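You operate a simulated robot arm through the tools that you are given. There is no shell and no other tool.

You run a simulated robot arm. Do the job below in one go: nothing can be reset, and whatever is moved stays where it is left.

JOB
Boil the two eggs medium in the egg boiler.
Fine: set the dial, put the dome on, switch on, and off again at the green lamp.

The check looks at the end state, three seconds after you hand in, the way a careful person would. Anything else that was tipped, shoved, dropped, spilled or broken makes it a failure.

ROBOT AND FRAMES
A 7-joint arm with a two-finger parallel gripper, fixed in place. Base frame: the origin is at the foot of the arm, x ahead of it, y to its left, z up; the work surface is at about z = 0. Readings come in mm, rad, newtons and seconds.
With the tool pointing down near the work surface it reaches from about 260 to 680 mm from the base axis. Its first joint turns from -2.897 to 2.897 rad. Payload 2.5 kg.
The TCP is the grasp point between the finger pads, 30 mm short of the fingertips. In the tool frame z runs along the fingers and y along their closing line. Largest opening 94 mm; finger width 28, thickness 10; the body of the gripper, 50 by 96 mm, starts 55 mm behind the TCP.
Orientation is that of the tool frame in the base frame, as [roll, pitch, yaw] about the fixed x, y, z axes, in that order (R = Rz(yaw) Ry(pitch) Rx(roll)). With the fingers straight down and closing along the base's y, the tool's x points along the base's -x, its y along +y and its z along -z.

CONTROLS
- The arm moves only by the tool send_rows. Its argument "motion" is a list of rows, each a list of 7 numbers: the turn, a rotation vector about the tool's x, y, z in units of 8 degrees (1.0 is 8 degrees), then the shift along the tool's x, y, z in units of 40 mm (1.0 is 40 mm), then the gripper command, from -1 (fully open) to 1 (shut), values between in proportion. In form: [[ax, ay, az, tx, ty, tz, grip], ...]. A call has 1 to 20 rows; each row shifts and turns the commanded pose from where the row before left it, along the tool's axes as they then stand. A call with a number of a shift or a turn outside -1 to 1 is refused whole. Each row takes 0.2 s and may step no farther than 50 mm and 0.15 rad from the row before; otherwise, or with a gripper value out of range, the whole call is refused. A pose out of reach is approached as far as the arm can. The call stops where the force on the tool passes 60 N (or 10 N more than at its start, if that is more) or the arm is blocked; 0.2 s more then pass. The fingers move at their own pace (about 72 mm/s each) and stop on an object; they squeeze with about 29 N. The grip force told is the motor's: it shows also when the fingers shut on nothing. Time passes only in rows, and 0.2 s behind the last, so rows that do not move let the fingers close. The reply holds the time, the measured pose of the TCP, the force on the tool along the base axes, the opening and the grip force, in the units named above and with some noise, with the torque about the TCP (base axes, N m) and any sound that the robot's microphone picked up.
- Cameras (640 x 400 px; columns grow to the right, rows downward): "scene" is fixed at [402.6, 510.5, 645.9]; the picture's right is [-0.99, 0.11, 0.00], its down [0.08, 0.71, -0.70] and it looks along [-0.08, -0.70, -0.71] (base axes); focal length 214 px, centre (320, 200). "wrist" rides on the gripper at [76, 14, -102] in the tool frame; the picture's right is [-0.18, 0.98, 0.00], its down [-0.75, -0.14, -0.64] and it looks along [-0.63, -0.12, 0.77] (tool axes); focal length 243 px, centre (320, 200). There is no depth. A picture from a camera that has moved, and an enlarged one, comes with that camera's place and axes in the base frame and with its lens. The place of the scene camera against the robot may be out by one fixed shift of up to 12 mm in any direction.
- grab_frame(camera): a new picture of that camera. It takes no simulated time.
- close_up(camera, box): a new picture of the part [left, top, right, bottom] of that camera's present view, enlarged. It takes no simulated time.
- hand_in(): hands the job in; it is judged then, once.

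Nothing tells you positions but the pictures and the camera data. Unless the task says otherwise, let go and move clear before handing in.

The tools are called after "Emit:" as name(argument=value, ...) on one line, values as JSON. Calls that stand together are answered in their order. send_rows: Moves the arm, as the interface text tells. Its arguments: {"type":"object","properties":{"motion":{"type":"array"}},"required":["motion"]} The other tools are called the same way: grab_frame (camera) takes a picture; close_up (camera, box) takes an enlarged picture of a part of a camera's view; hand_in () hands the job in.

At the start:

```text
clock: 0.0
tcp_pos: [353.3, 239.1, 452.9]
orientation: [3.14, -0.002, -3.141]
wrist_force: [0.1, -0.3, 0.9]
ft_torque: [0.01, -0.04, 0.0]
finger_gap: 93.9
gripper_force: 0.1
```

scene: 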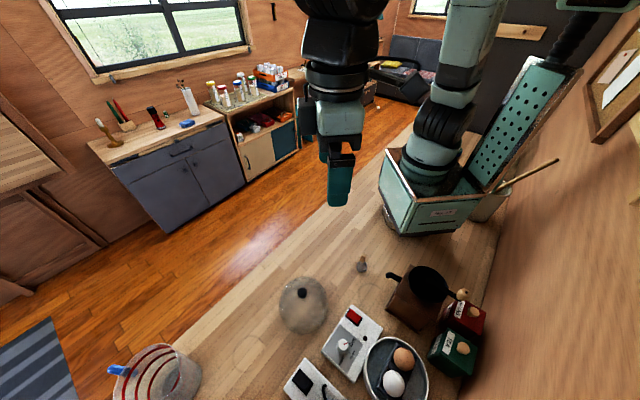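
wrist: 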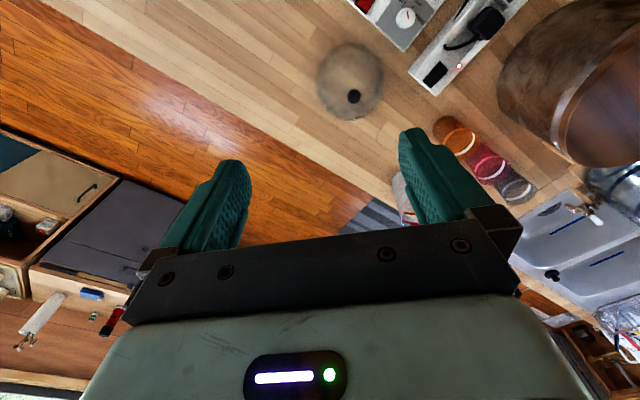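

I see the egg boiler with two eggs near the bottom of the scene view, a clear dome to its left, and some other items. I'll look closer before I move anything.

Emit:
close_up(camera="scene", box=[260, 250, 500, 400])

Emit:
close_up(camera="scene", box=[300, 290, 440, 400])

Emit:
close_up(camera="wrist", box=[300, 0, 560, 160])

```text
2.67 times, centred on (380, 325) of scene
camera zoom: at [402.6, 510.5, 645.9], right [-0.99, 0.11, 0.0], down [0.08, 0.71, -0.7], along [-0.08, -0.7, -0.71], focal length 572 px, centre (160, -133)
```

zoom: 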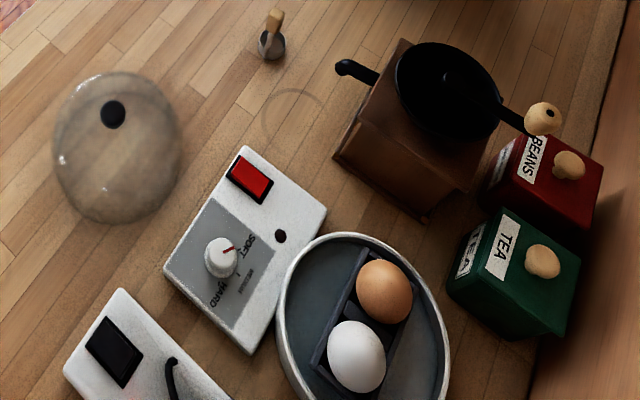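

```text
3.64 times, centred on (370, 345) of scene
camera zoom: at [402.6, 510.5, 645.9], right [-0.99, 0.11, 0.0], down [0.08, 0.71, -0.7], along [-0.08, -0.7, -0.71], focal length 780 px, centre (138, -327)
```

zoom: 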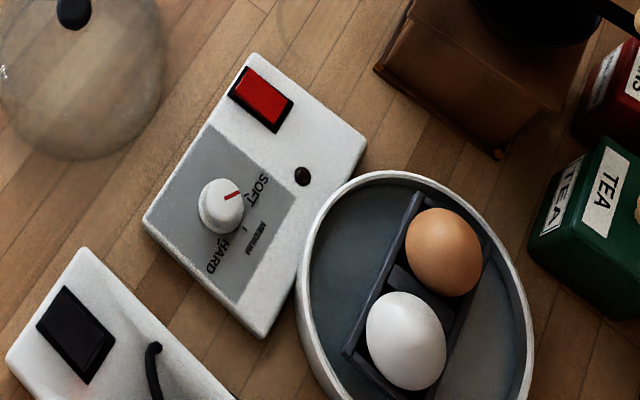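

```text
2.46 times, centred on (430, 80) of wrist
camera zoom: at [277.4, 255.0, 554.9], right [0.18, 0.98, 0.0], down [0.75, -0.14, 0.64], along [0.63, -0.12, -0.77], focal length 597 px, centre (49, 495)
```

zoom: 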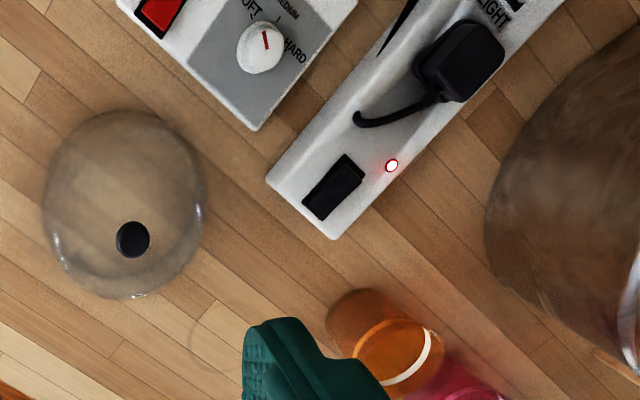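

The boiler has a control box with dial, red rocker and lamp near (296, 413) and a pan near (193, 469). The dome is near (425, 295), and beside the boiler is a power strip with a plug. I'll move the hand to look straight at the boiler, strip and jug.

Emit:
send_rows(motion=[[0, 0, 0, 0.515, 0.805, 0.265, -1], [0, 0, 0, 0.515, 0.805, 0.265, -1], [0, 0, 0, 0.515, 0.805, 0.265, -1], [0, 0, 0, 0.515, 0.805, 0.265, -1], [0, 0, 0, 0.515, 0.805, 0.265, -1], [0, 0, 0, 0, 0, 0, -1]])

Emit:
grab_frame(camera="wrist")

Emit:
grab_frame(camera="scene")

```text
clock: 1.4
tcp_pos: [251.0, 402.8, 401.0]
orientation: [-3.14, 0.001, -3.141]
wrist_force: [-0.5, 0.5, -0.1]
ft_torque: [0.02, 0.01, 0.0]
finger_gap: 94.0
gripper_force: 0.1
```

```text
taken
camera wrist: at [176.0, 418.2, 503.2], right [0.18, 0.98, 0.0], down [0.75, -0.14, 0.64], along [0.63, -0.12, -0.77], focal length 243 px, centre (320, 200)
```

wrist: 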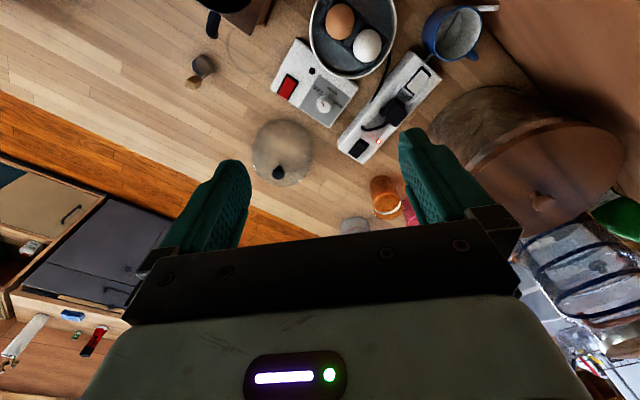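

```text
taken
```

scene: 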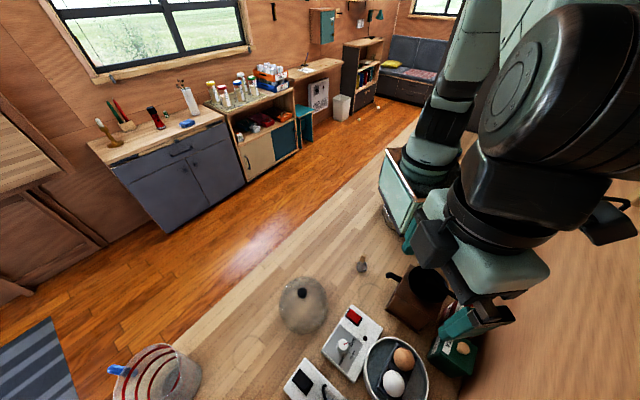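

The wrist view shows the boiler at the top, a power strip with a plug beside it, and a blue mug of water beyond. I'll enlarge those parts.

Emit:
close_up(camera="wrist", box=[260, 0, 400, 100])

Emit:
close_up(camera="wrist", box=[330, 0, 510, 170])

Emit:
close_up(camera="wrist", box=[230, 60, 430, 240])

```text
4.00 times, centred on (330, 50) of wrist
camera zoom: at [176.0, 418.2, 503.2], right [0.18, 0.98, 0.0], down [0.75, -0.14, 0.64], along [0.63, -0.12, -0.77], focal length 970 px, centre (280, 800)
```

zoom: 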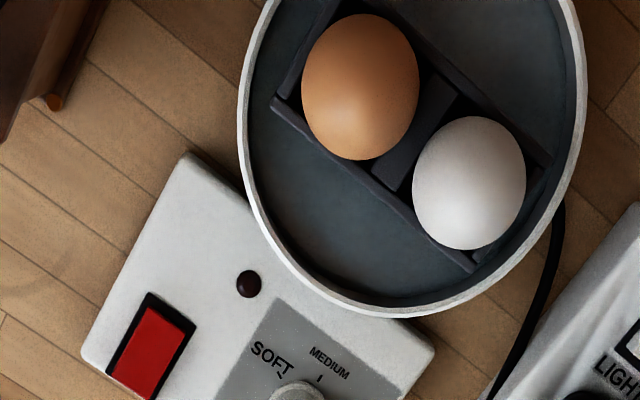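

```text
2.35 times, centred on (420, 85) of wrist
camera zoom: at [176.0, 418.2, 503.2], right [0.18, 0.98, 0.0], down [0.75, -0.14, 0.64], along [0.63, -0.12, -0.77], focal length 571 px, centre (85, 471)
```

zoom: 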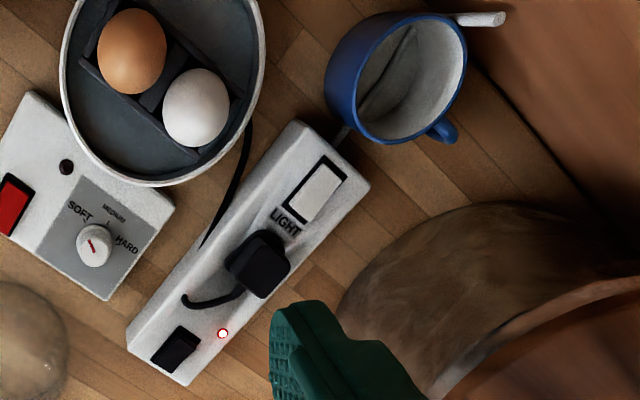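

```text
2.22 times, centred on (330, 150) of wrist
camera zoom: at [176.0, 418.2, 503.2], right [0.18, 0.98, 0.0], down [0.75, -0.14, 0.64], along [0.63, -0.12, -0.77], focal length 539 px, centre (298, 311)
```

zoom: 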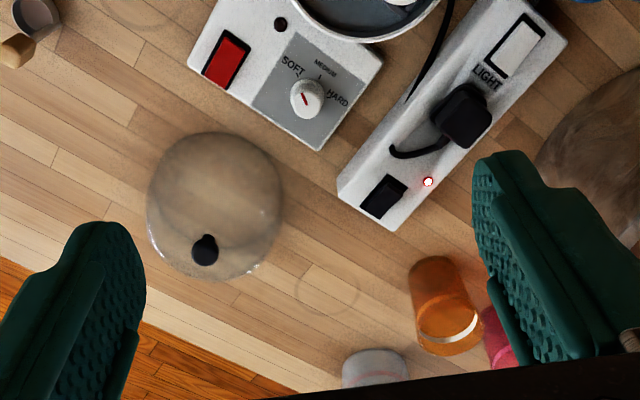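

The boiler looks plugged into the strip, whose lamp is red, and the dial reads SOFT with MEDIUM a bit clockwise. I'll move the hand lower over the dial for a better measurement.

Emit:
send_rows(motion=[[0, 0, 0, -0.37, -0.03, 0.905, -1], [0, 0, 0, -0.37, -0.03, 0.905, -1], [0, 0, 0, -0.37, -0.03, 0.905, -1], [0, 0, 0, -0.37, -0.03, 0.905, -1], [0, 0, 0, -0.37, -0.03, 0.905, -1], [0, 0, 0, 0, 0, 0, -1]])

Emit:
grab_frame(camera="wrist")

Emit:
grab_frame(camera="scene")

```text
clock: 2.8
tcp_pos: [321.9, 395.5, 215.6]
orientation: [3.141, 0.0, -3.141]
wrist_force: [0.1, -1.0, 0.3]
ft_torque: [0.0, 0.04, 0.02]
finger_gap: 93.8
gripper_force: 0.1
```

```text
taken
camera wrist: at [247.1, 410.4, 316.9], right [0.18, 0.98, 0.0], down [0.75, -0.14, 0.64], along [0.63, -0.12, -0.77], focal length 243 px, centre (320, 200)
```

wrist: 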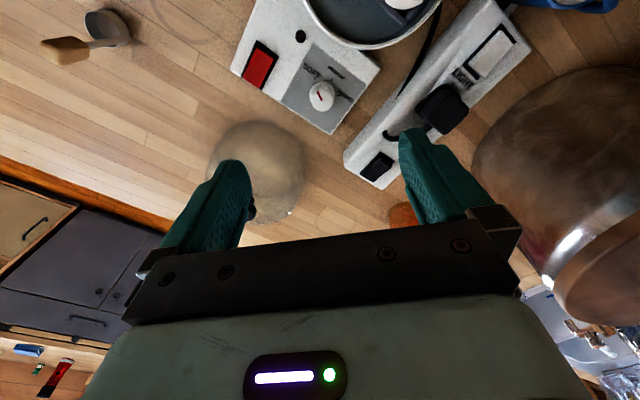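

```text
taken
```

scene: 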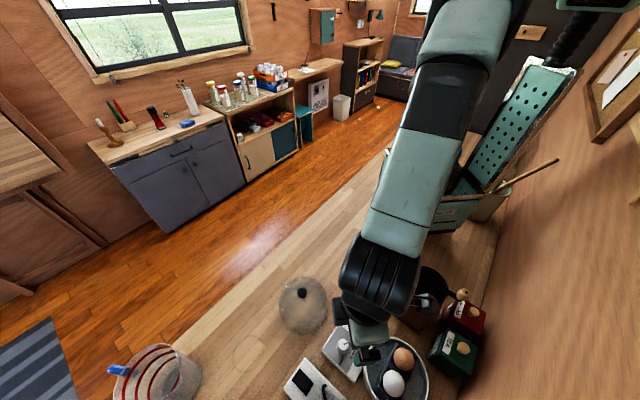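

The dial now sits near the centre of the view, with the fingers well above it. I'll enlarge it to measure.

Emit:
close_up(camera="wrist", box=[230, 0, 430, 140])

Emit:
close_up(camera="wrist", box=[280, 50, 370, 130])

```text
2.86 times, centred on (330, 70) of wrist
camera zoom: at [247.1, 410.4, 316.9], right [0.18, 0.98, 0.0], down [0.75, -0.14, 0.64], along [0.63, -0.12, -0.77], focal length 693 px, centre (291, 571)
```

zoom: 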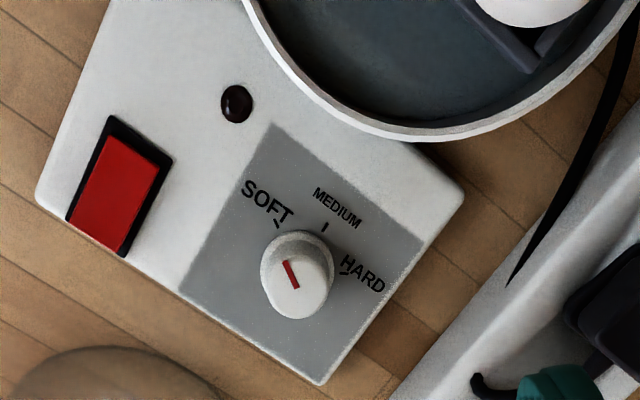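

```text
5.00 times, centred on (325, 90) of wrist
camera zoom: at [247.1, 410.4, 316.9], right [0.18, 0.98, 0.0], down [0.75, -0.14, 0.64], along [0.63, -0.12, -0.77], focal length 1213 px, centre (295, 750)
```

zoom: 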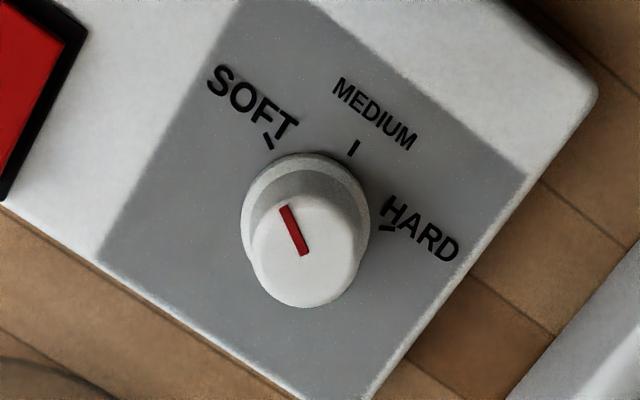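

The dial reads SOFT, with MEDIUM clockwise as seen from above. I'll shift sideways at a safe height to triangulate the dial, pan and lamp.

Emit:
send_rows(motion=[[0, 0, 0, 0.7625, 0.159, 0.0975, -1], [0, 0, 0, 0.7625, 0.159, 0.0975, -1], [0, 0, 0, 0.7625, 0.159, 0.0975, -1], [0, 0, 0, 0.7625, 0.159, 0.0975, -1], [0, 0, 0, 0, 0, 0, -1]])

Emit:
grab_frame(camera="wrist")

Emit:
close_up(camera="wrist", box=[240, 60, 440, 200])

Emit:
close_up(camera="wrist", box=[240, 0, 440, 125])

```text
clock: 4.0
tcp_pos: [202.2, 422.5, 200.0]
orientation: [3.14, -0.001, -3.141]
wrist_force: [-0.3, 0.1, 0.1]
ft_torque: [-0.03, -0.01, -0.01]
finger_gap: 93.9
gripper_force: 0.2
```

```text
taken
camera wrist: at [127.3, 437.6, 301.8], right [0.18, 0.98, 0.0], down [0.75, -0.14, 0.64], along [0.63, -0.12, -0.77], focal length 243 px, centre (320, 200)
```

wrist: 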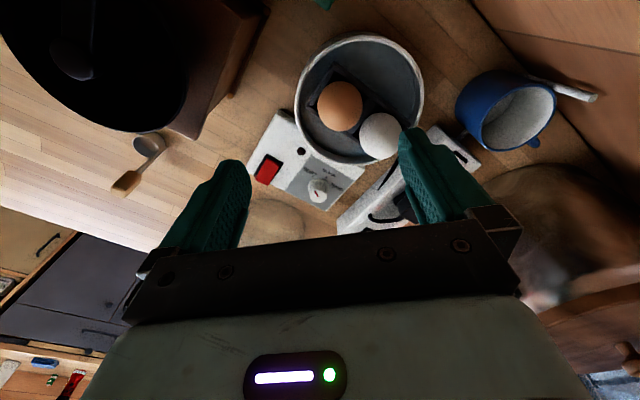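

```text
2.86 times, centred on (340, 130) of wrist
camera zoom: at [127.3, 437.6, 301.8], right [0.18, 0.98, 0.0], down [0.75, -0.14, 0.64], along [0.63, -0.12, -0.77], focal length 693 px, centre (263, 400)
```

zoom: 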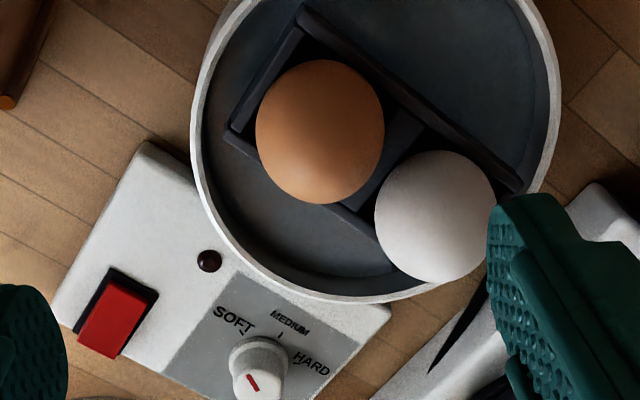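

```text
3.20 times, centred on (340, 62) of wrist
camera zoom: at [127.3, 437.6, 301.8], right [0.18, 0.98, 0.0], down [0.75, -0.14, 0.64], along [0.63, -0.12, -0.77], focal length 776 px, centre (256, 640)
```

zoom: 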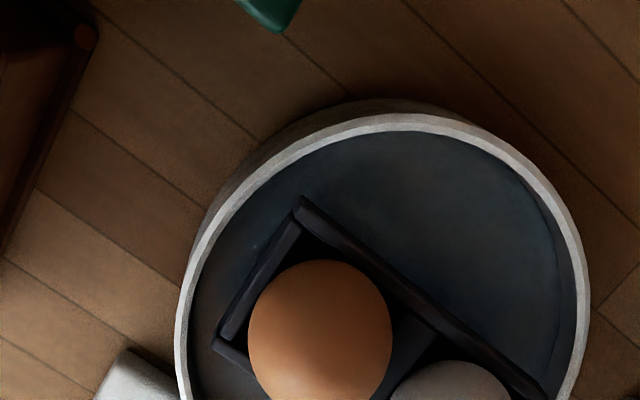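

The box top is at about z=20 and the knob stands at about (334, 397) with its top near z=40. The ticks put SOFT near 196°, MEDIUM near 136° and HARD near 75°, so the turn is 60° clockwise. I'll go above the dial with a narrower opening.

Emit:
send_rows(motion=[[0, 0, 0, -0.8225, -0.1575, 0, -1], [0, 0, 0, -0.8225, -0.1575, 0, -0.25], [0, 0, 0, -0.8225, -0.1575, 0.2, -0.25], [0, 0, 0, -0.8225, -0.1575, 0.4, -0.25], [0, 0, 0, 0, 0, 0.9, -0.25], [0, 0, 0, 0, 0, 0, -0.25], [0, 0, 0, 0, 0, 0, -0.25]])

Emit:
grab_frame(camera="wrist")

Emit:
close_up(camera="wrist", box=[250, 20, 410, 120])

```text
clock: 5.6
tcp_pos: [333.8, 398.8, 141.2]
orientation: [3.141, 0.001, 3.14]
wrist_force: [0.4, -0.5, -0.2]
ft_torque: [-0.01, 0.02, -0.01]
finger_gap: 58.8
gripper_force: 0.0
```

```text
taken
camera wrist: at [258.0, 412.6, 243.1], right [0.18, 0.98, 0.0], down [0.75, -0.14, 0.64], along [0.63, -0.12, -0.77], focal length 243 px, centre (320, 200)
```

wrist: 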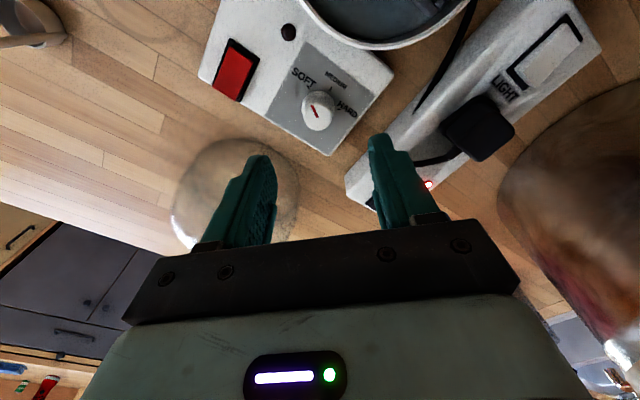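

```text
4.00 times, centred on (330, 70) of wrist
camera zoom: at [258.0, 412.6, 243.1], right [0.18, 0.98, 0.0], down [0.75, -0.14, 0.64], along [0.63, -0.12, -0.77], focal length 970 px, centre (280, 720)
```

zoom: 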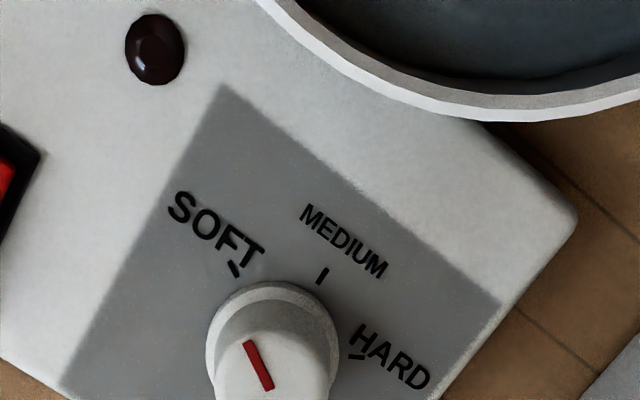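

The dial centre checks out again at about (334, 397), and the pointer is at about 195°. I'll lower over the knob so the fingertips stop a few mm above the box, then close on it.

Emit:
send_rows(motion=[[0, 0, 0, 0, -0.04, 0.8, -0.25], [0, 0, 0, 0, 0, 0.7, -0.25], [0, 0, 0, 0, 0, 0.4, -0.25], [0, 0, 0, 0, 0, 0.2, -0.25], [0, 0, 0, 0, 0, 0, -0.25]])

Emit:
grab_frame(camera="wrist")

Emit:
close_up(camera="scene", box=[290, 290, 430, 400])

```text
clock: 6.8
tcp_pos: [333.9, 395.4, 58.5]
orientation: [3.141, 0.001, 3.14]
wrist_force: [0.5, -0.6, 0.4]
ft_torque: [-0.01, 0.0, 0.02]
finger_gap: 59.2
gripper_force: 0.0
```

```text
taken
camera wrist: at [257.5, 410.6, 160.8], right [0.18, 0.98, 0.0], down [0.75, -0.14, 0.64], along [0.63, -0.12, -0.77], focal length 243 px, centre (320, 200)
```

wrist: 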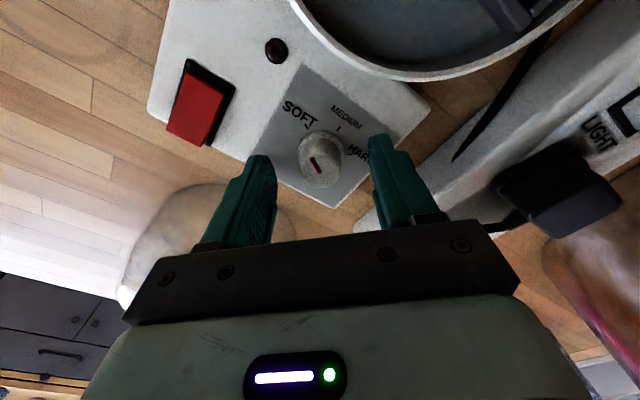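

```text
3.64 times, centred on (360, 345) of scene
camera zoom: at [402.6, 510.5, 645.9], right [-0.99, 0.11, 0.0], down [0.08, 0.71, -0.7], along [-0.08, -0.7, -0.71], focal length 780 px, centre (174, -327)
```

zoom: 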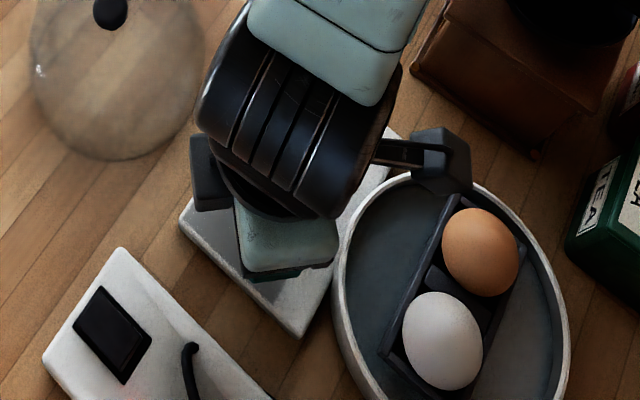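

The fingers straddle the knob with about 10 mm of overlap and nothing is touching. I'll go down 4 mm more, centre, and close.

Emit:
send_rows(motion=[[0, 0, 0, 0, 0.04, 0.1, -0.25], [0, 0, 0, 0, 0, 0, -0.25], [0, 0, 0, 0, 0, 0, 0.2], [0, 0, 0, 0, 0, 0, 1], [0, 0, 0, 0, 0, 0, 1], [0, 0, 0, 0, 0, 0, 1]])

Emit:
close_up(camera="wrist", box=[200, 40, 440, 240])

```text
clock: 8.2
tcp_pos: [332.5, 396.3, 55.7]
orientation: [-3.14, 0.001, -3.141]
wrist_force: [-1.3, -6.7, 4.6]
ft_torque: [-0.23, 0.08, 0.01]
finger_gap: 26.4
gripper_force: 45.1
```

```text
2.00 times, centred on (320, 140) of wrist
camera zoom: at [257.6, 411.2, 157.1], right [0.18, 0.98, 0.0], down [0.75, -0.14, 0.64], along [0.63, -0.12, -0.77], focal length 485 px, centre (320, 320)
```

zoom: 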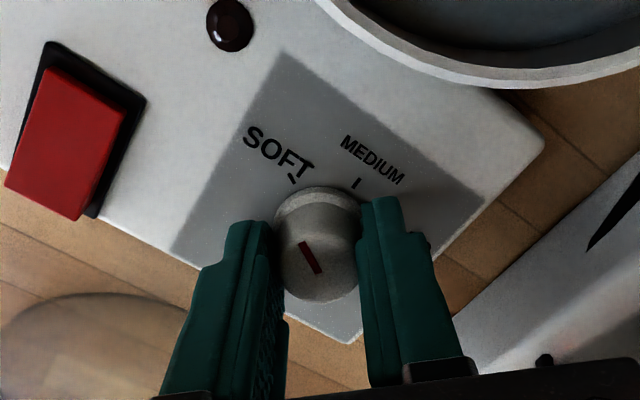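

The knob is held, with only a small side force. I'll turn it clockwise 30° first and check.

Emit:
send_rows(motion=[[0, 0, 0.75, 0, 0, 0, 1], [0, 0, 0.75, 0, 0, 0, 1], [0, 0, 0.75, 0, 0, 0, 1], [0, 0, 0.75, 0, 0, 0, 1], [0, 0, 0.75, 0, 0, 0, 1], [0, 0, 0, 0, 0, 0, 1]])

Emit:
close_up(camera="wrist", box=[200, 40, 440, 240])

```text
clock: 9.6
tcp_pos: [332.4, 397.1, 54.4]
orientation: [3.14, 0.0, 2.615]
wrist_force: [-2.7, -7.4, -2.3]
ft_torque: [-0.05, 0.35, -0.01]
finger_gap: 26.4
gripper_force: 44.9
```

```text
2.00 times, centred on (320, 140) of wrist
camera zoom: at [275.0, 447.2, 157.1], right [0.65, 0.76, 0.0], down [0.58, -0.5, 0.64], along [0.49, -0.42, -0.77], focal length 485 px, centre (320, 320)
```

zoom: 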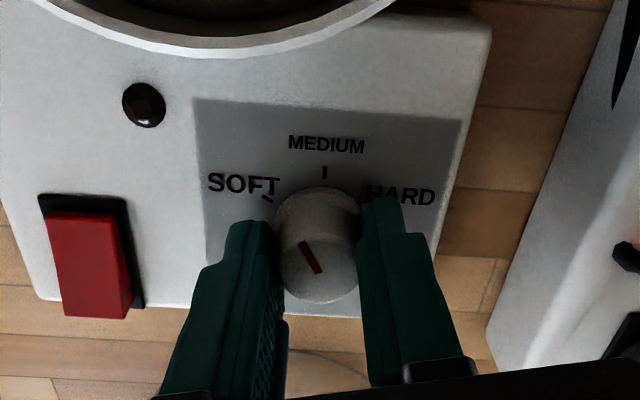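

The knob turns with the fingers without slipping. I'll turn it the other 30°.

Emit:
send_rows(motion=[[0, 0, 0.74, 0, 0, 0, 1], [0, 0, 0.74, 0, 0, 0, 1], [0, 0, 0.74, 0, 0, 0, 1], [0, 0, 0.74, 0, 0, 0, 1], [0, 0, 0.74, 0, 0, 0, 1], [0, 0, 0, 0, 0, 0, 1]])

Emit:
close_up(camera="wrist", box=[200, 40, 440, 240])

Emit:
close_up(camera="wrist", box=[280, 90, 380, 190])

```text
clock: 11.0
tcp_pos: [332.8, 396.2, 55.8]
orientation: [-3.141, -0.002, 2.1]
wrist_force: [-14.7, -13.1, 18.3]
ft_torque: [-0.23, 0.55, -0.03]
finger_gap: 26.4
gripper_force: 45.0
```

```text
2.00 times, centred on (320, 140) of wrist
camera zoom: at [307.7, 469.6, 157.2], right [0.94, 0.34, 0.0], down [0.26, -0.72, 0.64], along [0.22, -0.61, -0.77], focal length 485 px, centre (320, 320)
```

zoom: 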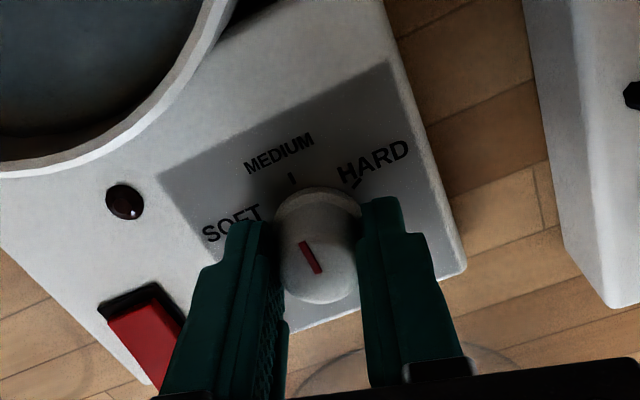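

```text
4.00 times, centred on (330, 140) of wrist
camera zoom: at [307.7, 469.6, 157.2], right [0.94, 0.34, 0.0], down [0.26, -0.72, 0.64], along [0.22, -0.61, -0.77], focal length 970 px, centre (280, 440)
```

zoom: 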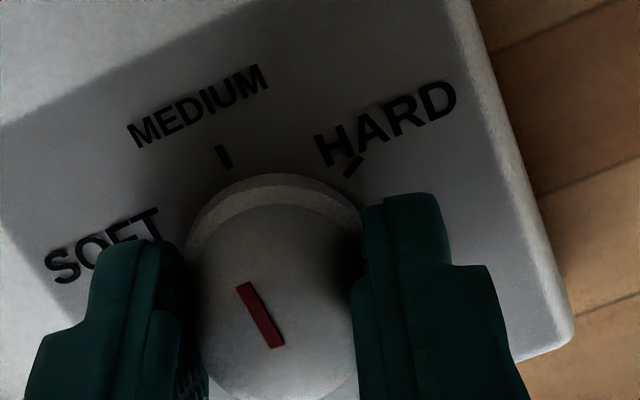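

The pointer now measures about 136°, which matches the MEDIUM tick. I'll release, lift straight up, and check.

Emit:
send_rows(motion=[[0, 0, 0, 0, 0, 0, -0.25], [0, 0, 0, 0, 0, 0, -0.25], [0, 0, 0, 0, 0, 0, -0.25], [0, 0, 0, 0, 0, -0.3, -0.25], [0, 0, 0, 0, 0, -0.8, -0.25], [0, 0, 0, 0, 0, -0.8, -0.25], [0, 0, 0, 0, 0, -0.6, -0.25], [0, 0, 0, 0, 0, 0, -0.25]])

Emit:
grab_frame(camera="wrist")

Emit:
close_up(camera="wrist", box=[260, 60, 400, 160])

Emit:
grab_frame(camera="scene")

```text
clock: 12.8
tcp_pos: [333.9, 394.1, 154.8]
orientation: [3.142, 0.002, 2.101]
wrist_force: [-0.2, 0.4, 0.0]
ft_torque: [0.01, 0.0, -0.02]
finger_gap: 59.1
gripper_force: 0.1
```

```text
taken
camera wrist: at [308.1, 467.8, 257.1], right [0.94, 0.34, 0.0], down [0.26, -0.72, 0.64], along [0.22, -0.6, -0.77], focal length 243 px, centre (320, 200)
```

wrist: 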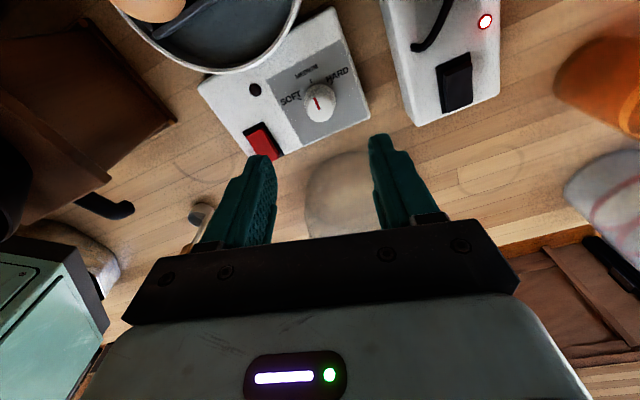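

```text
4.00 times, centred on (330, 110) of wrist
camera zoom: at [308.1, 467.8, 257.1], right [0.94, 0.34, 0.0], down [0.26, -0.72, 0.64], along [0.22, -0.6, -0.77], focal length 970 px, centre (280, 560)
```

zoom: 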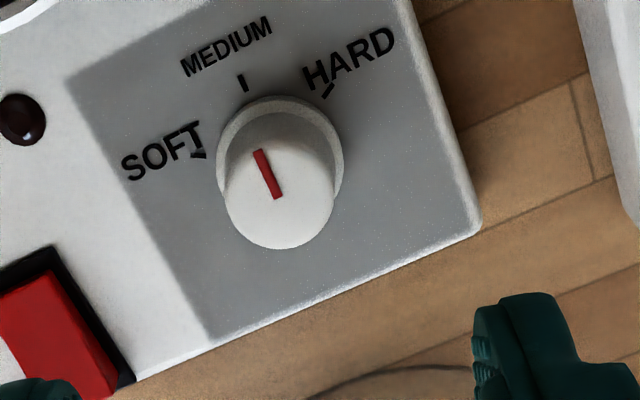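

```text
taken
```

scene: 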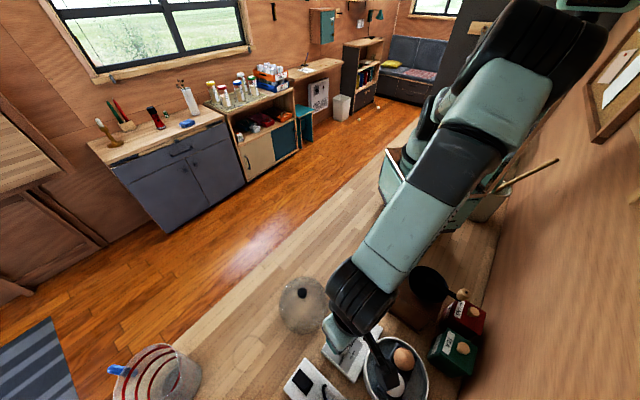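

The dial is on MEDIUM and the knob is released. Next is the dome, so I'll turn the hand back and move to look at it and its knob.

Emit:
send_rows(motion=[[0, 0, -0.93, 0, 0, -0.3, -0.25], [0, 0, -0.93, 0, 0, -0.3, -0.25], [0, 0, -0.93, 0, 0, 0, -0.25], [0, 0, -0.93, 0, 0, 0, -0.25], [0, 0, -0.93, 0, 0, 0, -0.25], [0, 0, -0.93, 0, 0, 0, -0.25], [0, 0, -0.93, 0, 0, 0, -0.25], [0, 0, -0.93, 0, 0, 0, -0.25], [0, 0, 0, -0.1, -0.65, -0.5, -0.25], [0, 0, 0, -0.1, -0.65, -0.5, -0.25], [0, 0, 0, -0.1, -0.65, -0.4, -0.25], [0, 0, 0, -0.1, -0.65, -0.4, -0.25], [0, 0, 0, 0, 0, 0, -0.25]])

Emit:
grab_frame(camera="wrist")

Emit:
close_up(camera="wrist", box=[220, 20, 420, 200])

Emit:
close_up(camera="scene", box=[250, 250, 370, 350])

```text
clock: 15.6
tcp_pos: [348.8, 292.0, 249.6]
orientation: [-3.141, 0.0, 3.139]
wrist_force: [-0.1, -0.4, 0.3]
ft_torque: [-0.03, 0.0, 0.03]
finger_gap: 58.7
gripper_force: 0.1
```

```text
taken
camera wrist: at [274.6, 306.6, 352.3], right [0.19, 0.98, 0.0], down [0.75, -0.14, 0.64], along [0.63, -0.12, -0.77], focal length 243 px, centre (320, 200)
```

wrist: 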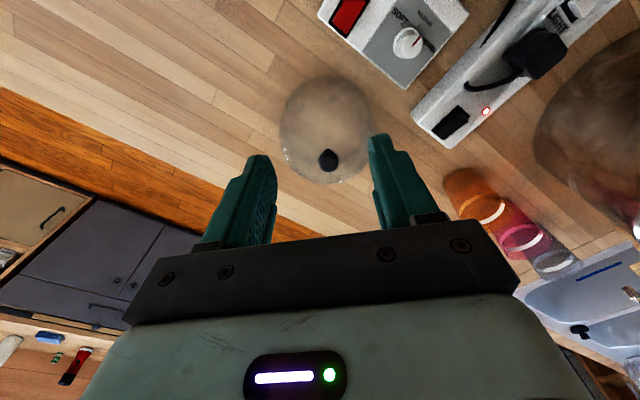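

```text
2.22 times, centred on (320, 110) of wrist
camera zoom: at [274.6, 306.6, 352.3], right [0.19, 0.98, 0.0], down [0.75, -0.14, 0.64], along [0.63, -0.12, -0.77], focal length 539 px, centre (320, 400)
```

zoom: 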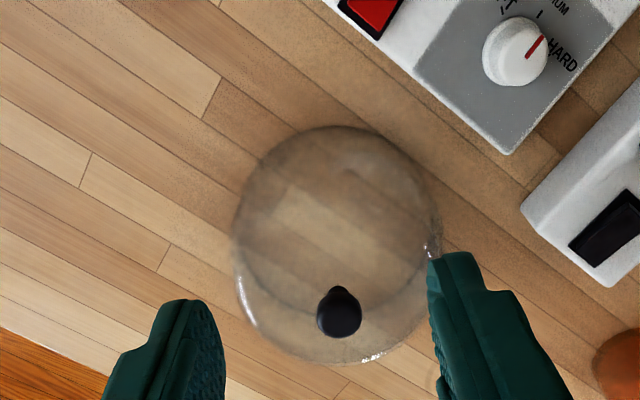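

```text
4.00 times, centred on (310, 300) of scene
camera zoom: at [402.6, 510.5, 645.9], right [-0.99, 0.11, 0.0], down [0.08, 0.71, -0.7], along [-0.08, -0.7, -0.71], focal length 858 px, centre (360, -200)
```

zoom: 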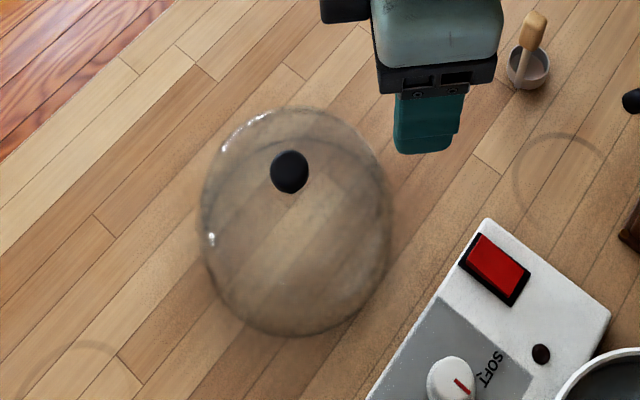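

The dome's knob triangulates to about (424, 290, 100), with the dome radius near 67 mm. I'll come closer above it to refine the height.

Emit:
send_rows(motion=[[0, 0, 0, -0.63, -0.017, 0.5, -0.25], [0, 0, 0, -0.63, -0.017, 0.5, -0.25], [0, 0, 0, -0.63, -0.017, 0.5, -0.25], [0, 0, 0, 0, 0, 0, -0.25]])

Emit:
grab_frame(camera="wrist")

Emit:
close_up(camera="wrist", box=[240, 60, 400, 200])

Emit:
close_up(camera="scene", box=[250, 250, 370, 350])

```text
clock: 16.6
tcp_pos: [423.6, 291.8, 191.7]
orientation: [-3.141, 0.0, 3.14]
wrist_force: [-0.3, -0.4, 0.1]
ft_torque: [0.0, 0.01, -0.01]
finger_gap: 58.9
gripper_force: 0.0
```

```text
taken
camera wrist: at [349.3, 307.3, 293.5], right [0.19, 0.98, 0.0], down [0.75, -0.14, 0.64], along [0.63, -0.12, -0.77], focal length 243 px, centre (320, 200)
```

wrist: 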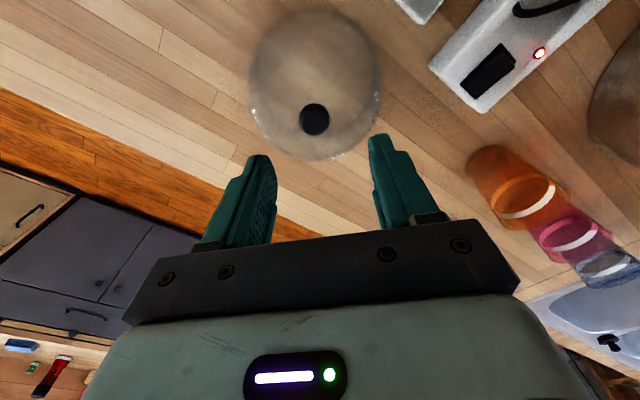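

```text
2.86 times, centred on (320, 130) of wrist
camera zoom: at [349.3, 307.3, 293.5], right [0.19, 0.98, 0.0], down [0.75, -0.14, 0.64], along [0.63, -0.12, -0.77], focal length 693 px, centre (320, 400)
```

zoom: 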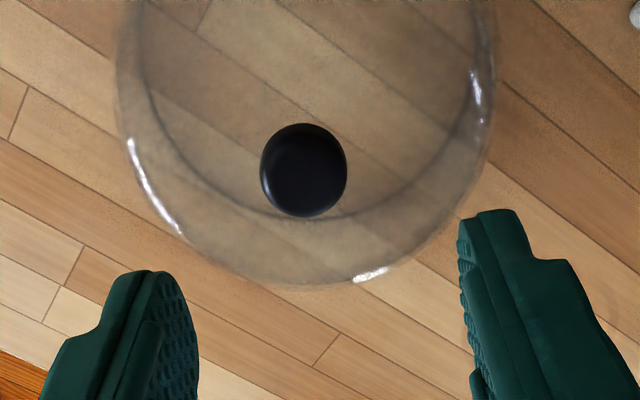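

```text
4.00 times, centred on (310, 300) of scene
camera zoom: at [402.6, 510.5, 645.9], right [-0.99, 0.11, 0.0], down [0.08, 0.71, -0.7], along [-0.08, -0.7, -0.71], focal length 858 px, centre (360, -200)
```

zoom: 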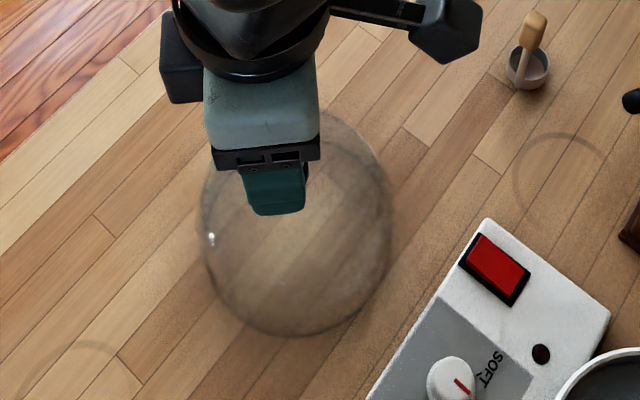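

The knob is confirmed at (424, 289.5, 100), about 25 mm wide. I'll lower until the fingertips are beside it, just above the dome, then look before closing.

Emit:
send_rows(motion=[[0, 0, 0, 0, -0.055, 0.6, -0.25], [0, 0, 0, 0, 0, 0.5, -0.25], [0, 0, 0, 0, 0, 0.4, -0.25], [0, 0, 0, 0, 0, 0.2, -0.25], [0, 0, 0, 0, 0, 0, -0.25]])

Emit:
close_up(camera="wrist", box=[240, 80, 400, 240])

Emit:
close_up(camera="scene", box=[250, 250, 370, 350])

```text
clock: 17.8
tcp_pos: [423.9, 288.3, 124.0]
orientation: [3.141, 0.001, 3.139]
wrist_force: [-0.4, 0.2, 0.0]
ft_torque: [0.02, 0.01, 0.0]
finger_gap: 58.8
gripper_force: 0.0
```

```text
2.50 times, centred on (320, 160) of wrist
camera zoom: at [349.5, 303.1, 225.2], right [0.19, 0.98, 0.0], down [0.75, -0.14, 0.64], along [0.63, -0.12, -0.77], focal length 606 px, centre (320, 300)
```

zoom: 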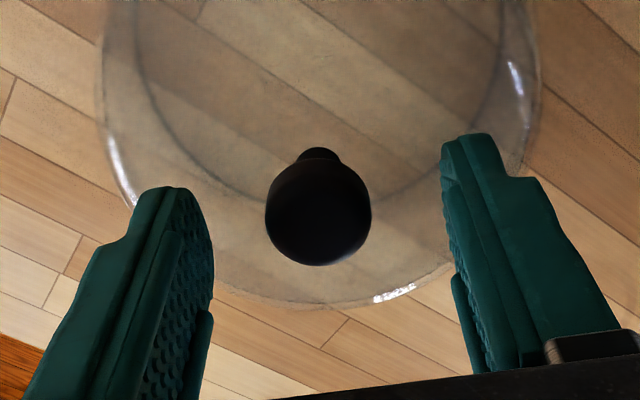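

```text
4.00 times, centred on (310, 300) of scene
camera zoom: at [402.6, 510.5, 645.9], right [-0.99, 0.11, 0.0], down [0.08, 0.71, -0.7], along [-0.08, -0.7, -0.71], focal length 858 px, centre (360, -200)
```

zoom: 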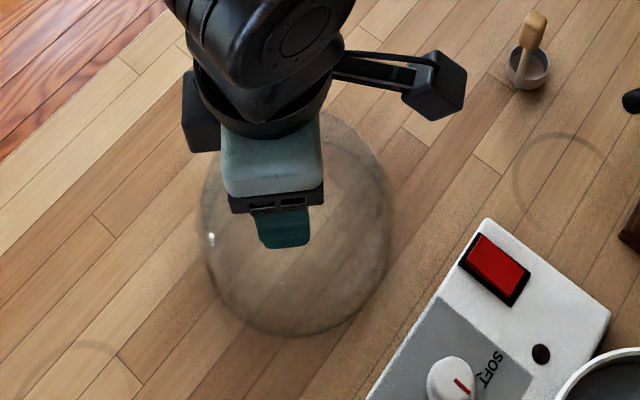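

The fingertips straddle the knob with the dome top about 8–10 mm below them. I'll lower 3 mm more, centre, and close on the knob.

Emit:
send_rows(motion=[[0, 0, 0, 0, 0.02, 0.08, -0.25], [0, 0, 0, 0, 0, 0, -0.25], [0, 0, 0, 0, 0, 0, 0.2], [0, 0, 0, 0, 0, 0, 1], [0, 0, 0, 0, 0, 0, 1], [0, 0, 0, 0, 0, 0, 1]])

Emit:
close_up(camera="wrist", box=[240, 80, 400, 240])

```text
clock: 19.2
tcp_pos: [425.5, 289.2, 118.9]
orientation: [3.141, 0.0, 3.14]
wrist_force: [0.0, 0.1, 0.2]
ft_torque: [0.01, -0.02, -0.02]
finger_gap: 22.7
gripper_force: 29.1
```

```text
2.50 times, centred on (320, 160) of wrist
camera zoom: at [349.6, 303.8, 221.4], right [0.19, 0.98, 0.0], down [0.75, -0.14, 0.64], along [0.63, -0.12, -0.77], focal length 606 px, centre (320, 300)
```

zoom: 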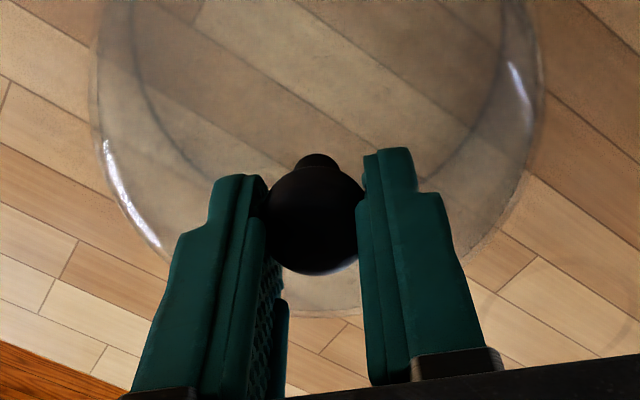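

The knob is gripped (gap 22.7 mm). I'll lift the dome gently straight up and check that it comes along level.

Emit:
send_rows(motion=[[0, 0, 0, 0, 0, -0.15, 1], [0, 0, 0, 0, 0, -0.3, 1], [0, 0, 0, 0, 0, -0.6, 1], [0, 0, 0, 0, 0, -0.6, 1], [0, 0, 0, 0, 0, -0.6, 1], [0, 0, 0, 0, 0, -0.6, 1], [0, 0, 0, 0, 0, 0, 1]])

Emit:
grab_frame(camera="wrist")

Emit:
grab_frame(camera="scene")

```text
clock: 20.8
tcp_pos: [425.8, 287.3, 232.8]
orientation: [-3.141, 0.0, 3.14]
wrist_force: [-0.4, 0.0, 0.3]
ft_torque: [0.07, 0.02, 0.0]
finger_gap: 0.0
gripper_force: 29.0
```

```text
taken
camera wrist: at [350.3, 302.8, 334.6], right [0.19, 0.98, 0.0], down [0.75, -0.14, 0.64], along [0.63, -0.12, -0.77], focal length 243 px, centre (320, 200)
```

wrist: 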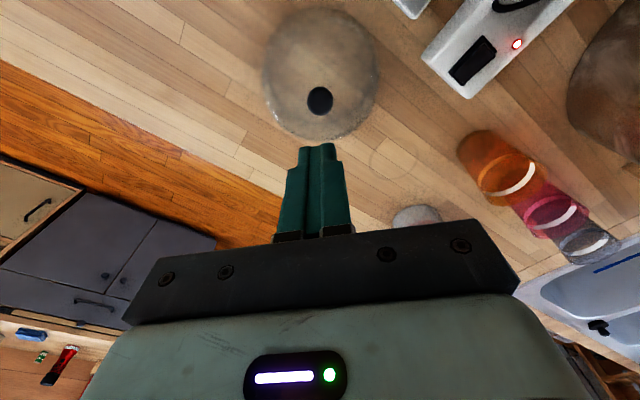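

```text
taken
```

scene: 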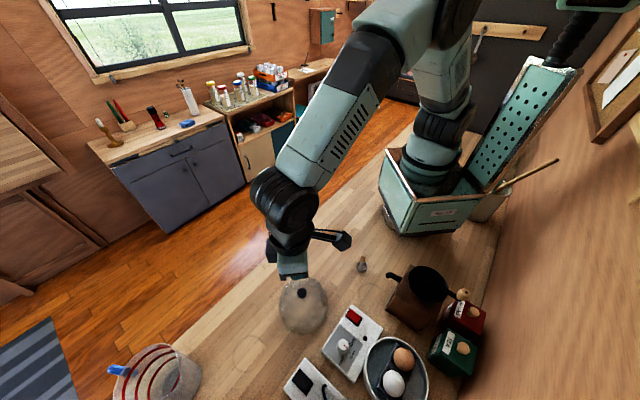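

The grip slipped off the knob and the dome stayed where it was. I was holding too high on the rounded knob, so I'll look again and re-measure its height.

Emit:
send_rows(motion=[[0, 0, 0, 0.8, 0, 0, -0.25], [0, 0, 0, 0.8, 0, 0.5, -0.25], [0, 0, 0, 0.8, 0, 0.5, -0.25], [0, 0, 0, 0.6, 0, 0.5, -0.25], [0, 0, 0, 0, 0, 0.25, -0.25], [0, 0, 0, 0, 0, 0, -0.25]])

Emit:
grab_frame(camera="wrist")

Emit:
close_up(camera="wrist", box=[230, 100, 410, 220])

Emit:
close_up(camera="scene", box=[250, 250, 370, 350])

```text
clock: 22.2
tcp_pos: [304.3, 287.3, 162.6]
orientation: [3.141, 0.0, 3.14]
wrist_force: [0.5, 0.4, -0.3]
ft_torque: [-0.01, 0.0, 0.01]
finger_gap: 59.1
gripper_force: 0.0
```

```text
taken
camera wrist: at [230.0, 301.9, 265.0], right [0.19, 0.98, 0.0], down [0.75, -0.14, 0.64], along [0.63, -0.12, -0.77], focal length 243 px, centre (320, 200)
```

wrist: 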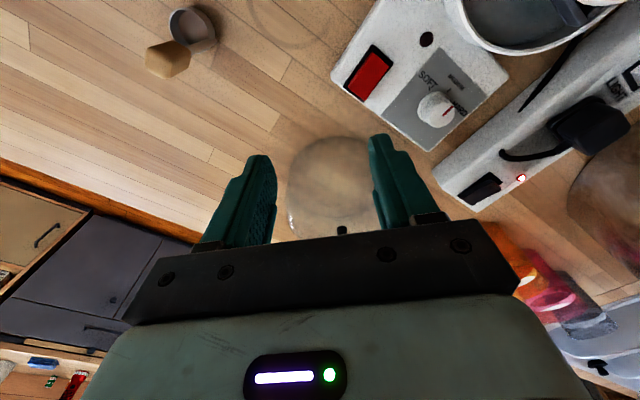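

```text
3.33 times, centred on (320, 160) of wrist
camera zoom: at [230.0, 301.9, 265.0], right [0.19, 0.98, 0.0], down [0.75, -0.14, 0.64], along [0.63, -0.12, -0.77], focal length 809 px, centre (320, 333)
```

zoom: 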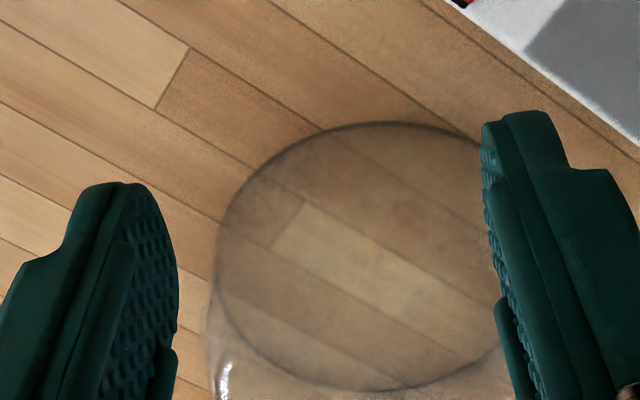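

```text
4.00 times, centred on (310, 300) of scene
camera zoom: at [402.6, 510.5, 645.9], right [-0.99, 0.11, 0.0], down [0.08, 0.71, -0.7], along [-0.08, -0.7, -0.71], focal length 858 px, centre (360, -200)
```

zoom: 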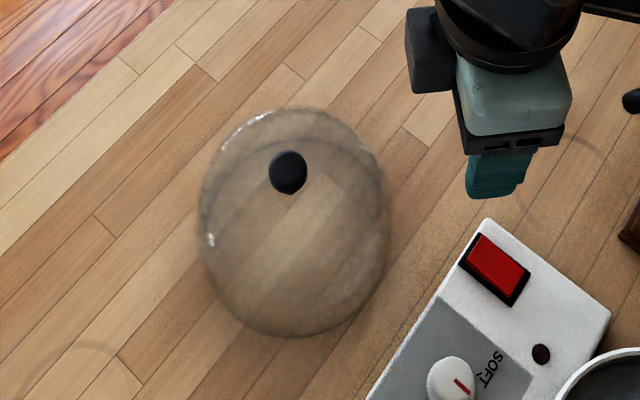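

The dome has not shifted noticeably. I'll tilt the hand to see the knob from the side, keeping clear of the grinder, so I can get its profile.

Emit:
send_rows(motion=[[0, 0, 0, -0.9, 0, 0, -0.25], [0, -0.94, 0, 0, 0, 0, -0.25], [0, -0.94, 0, 0, 0, 0, -0.25], [0, -0.94, 0, 0, 0, 0, -0.25], [0, -0.94, 0, 0, 0, 0, -0.25], [0, 0, 0, 0, 0, 0, -0.25]])

Emit:
grab_frame(camera="wrist")

Emit:
close_up(camera="wrist", box=[240, 80, 400, 200])

Emit:
grab_frame(camera="scene")

```text
clock: 23.6
tcp_pos: [341.4, 287.1, 162.7]
orientation: [-3.141, 0.525, 3.141]
wrist_force: [-1.0, 0.7, 0.1]
ft_torque: [0.02, -0.03, -0.02]
finger_gap: 58.6
gripper_force: 0.1
```

```text
taken
camera wrist: at [224.6, 302.1, 213.1], right [0.16, 0.98, 0.09], down [0.33, -0.14, 0.93], along [0.93, -0.12, -0.35], focal length 243 px, centre (320, 200)
```

wrist: 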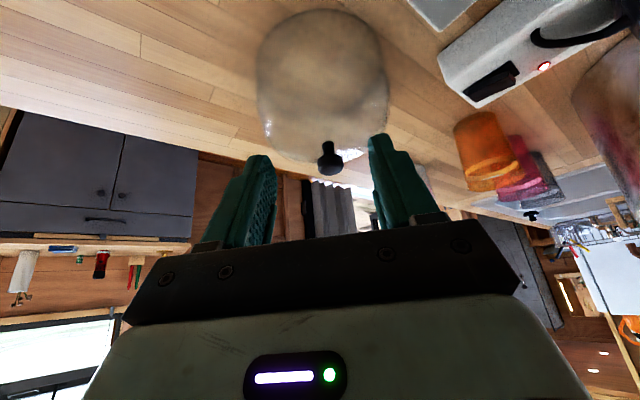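

```text
3.33 times, centred on (320, 140) of wrist
camera zoom: at [224.6, 302.1, 213.1], right [0.16, 0.98, 0.09], down [0.33, -0.14, 0.93], along [0.93, -0.12, -0.35], focal length 809 px, centre (320, 400)
```

zoom: 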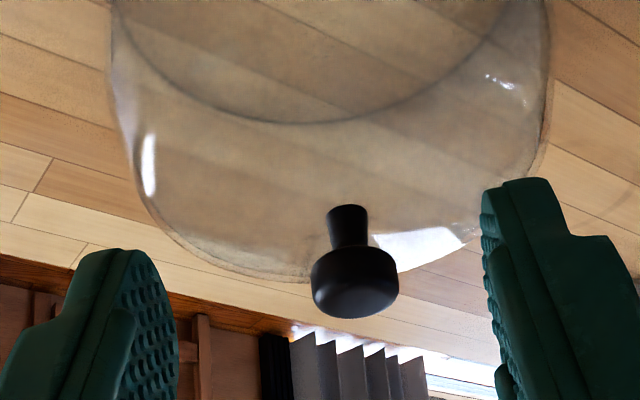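

```text
taken
```

scene: 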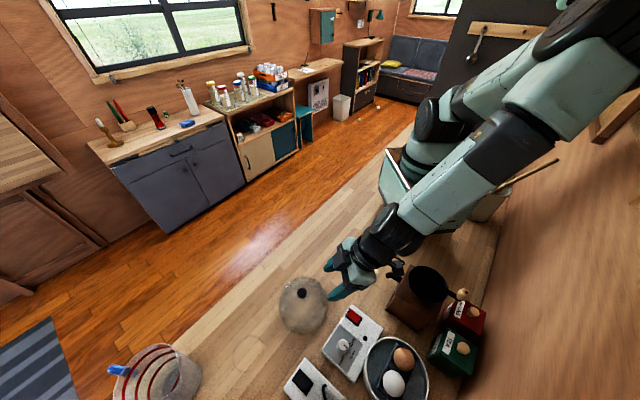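

From the side the knob is a mushroom shape: a thin stem from about z=83 to 95, then a head about 24 mm wide up to about z=114. I'll enlarge it to see where it is widest.

Emit:
close_up(camera="wrist", box=[305, 130, 355, 180])

Emit:
close_up(camera="wrist", box=[200, 120, 280, 200])

```text
8.00 times, centred on (330, 155) of wrist
camera zoom: at [224.6, 302.1, 213.1], right [0.16, 0.98, 0.09], down [0.33, -0.14, 0.93], along [0.93, -0.12, -0.35], focal length 1941 px, centre (240, 560)
```

zoom: 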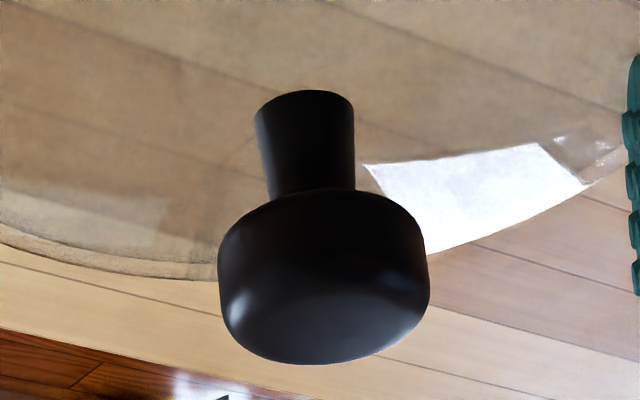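

```text
5.00 times, centred on (240, 160) of wrist
camera zoom: at [224.6, 302.1, 213.1], right [0.16, 0.98, 0.09], down [0.33, -0.14, 0.93], along [0.93, -0.12, -0.35], focal length 1213 px, centre (720, 400)
```

zoom: 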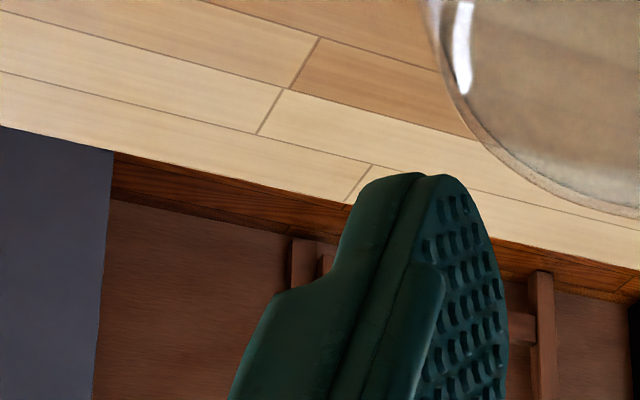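

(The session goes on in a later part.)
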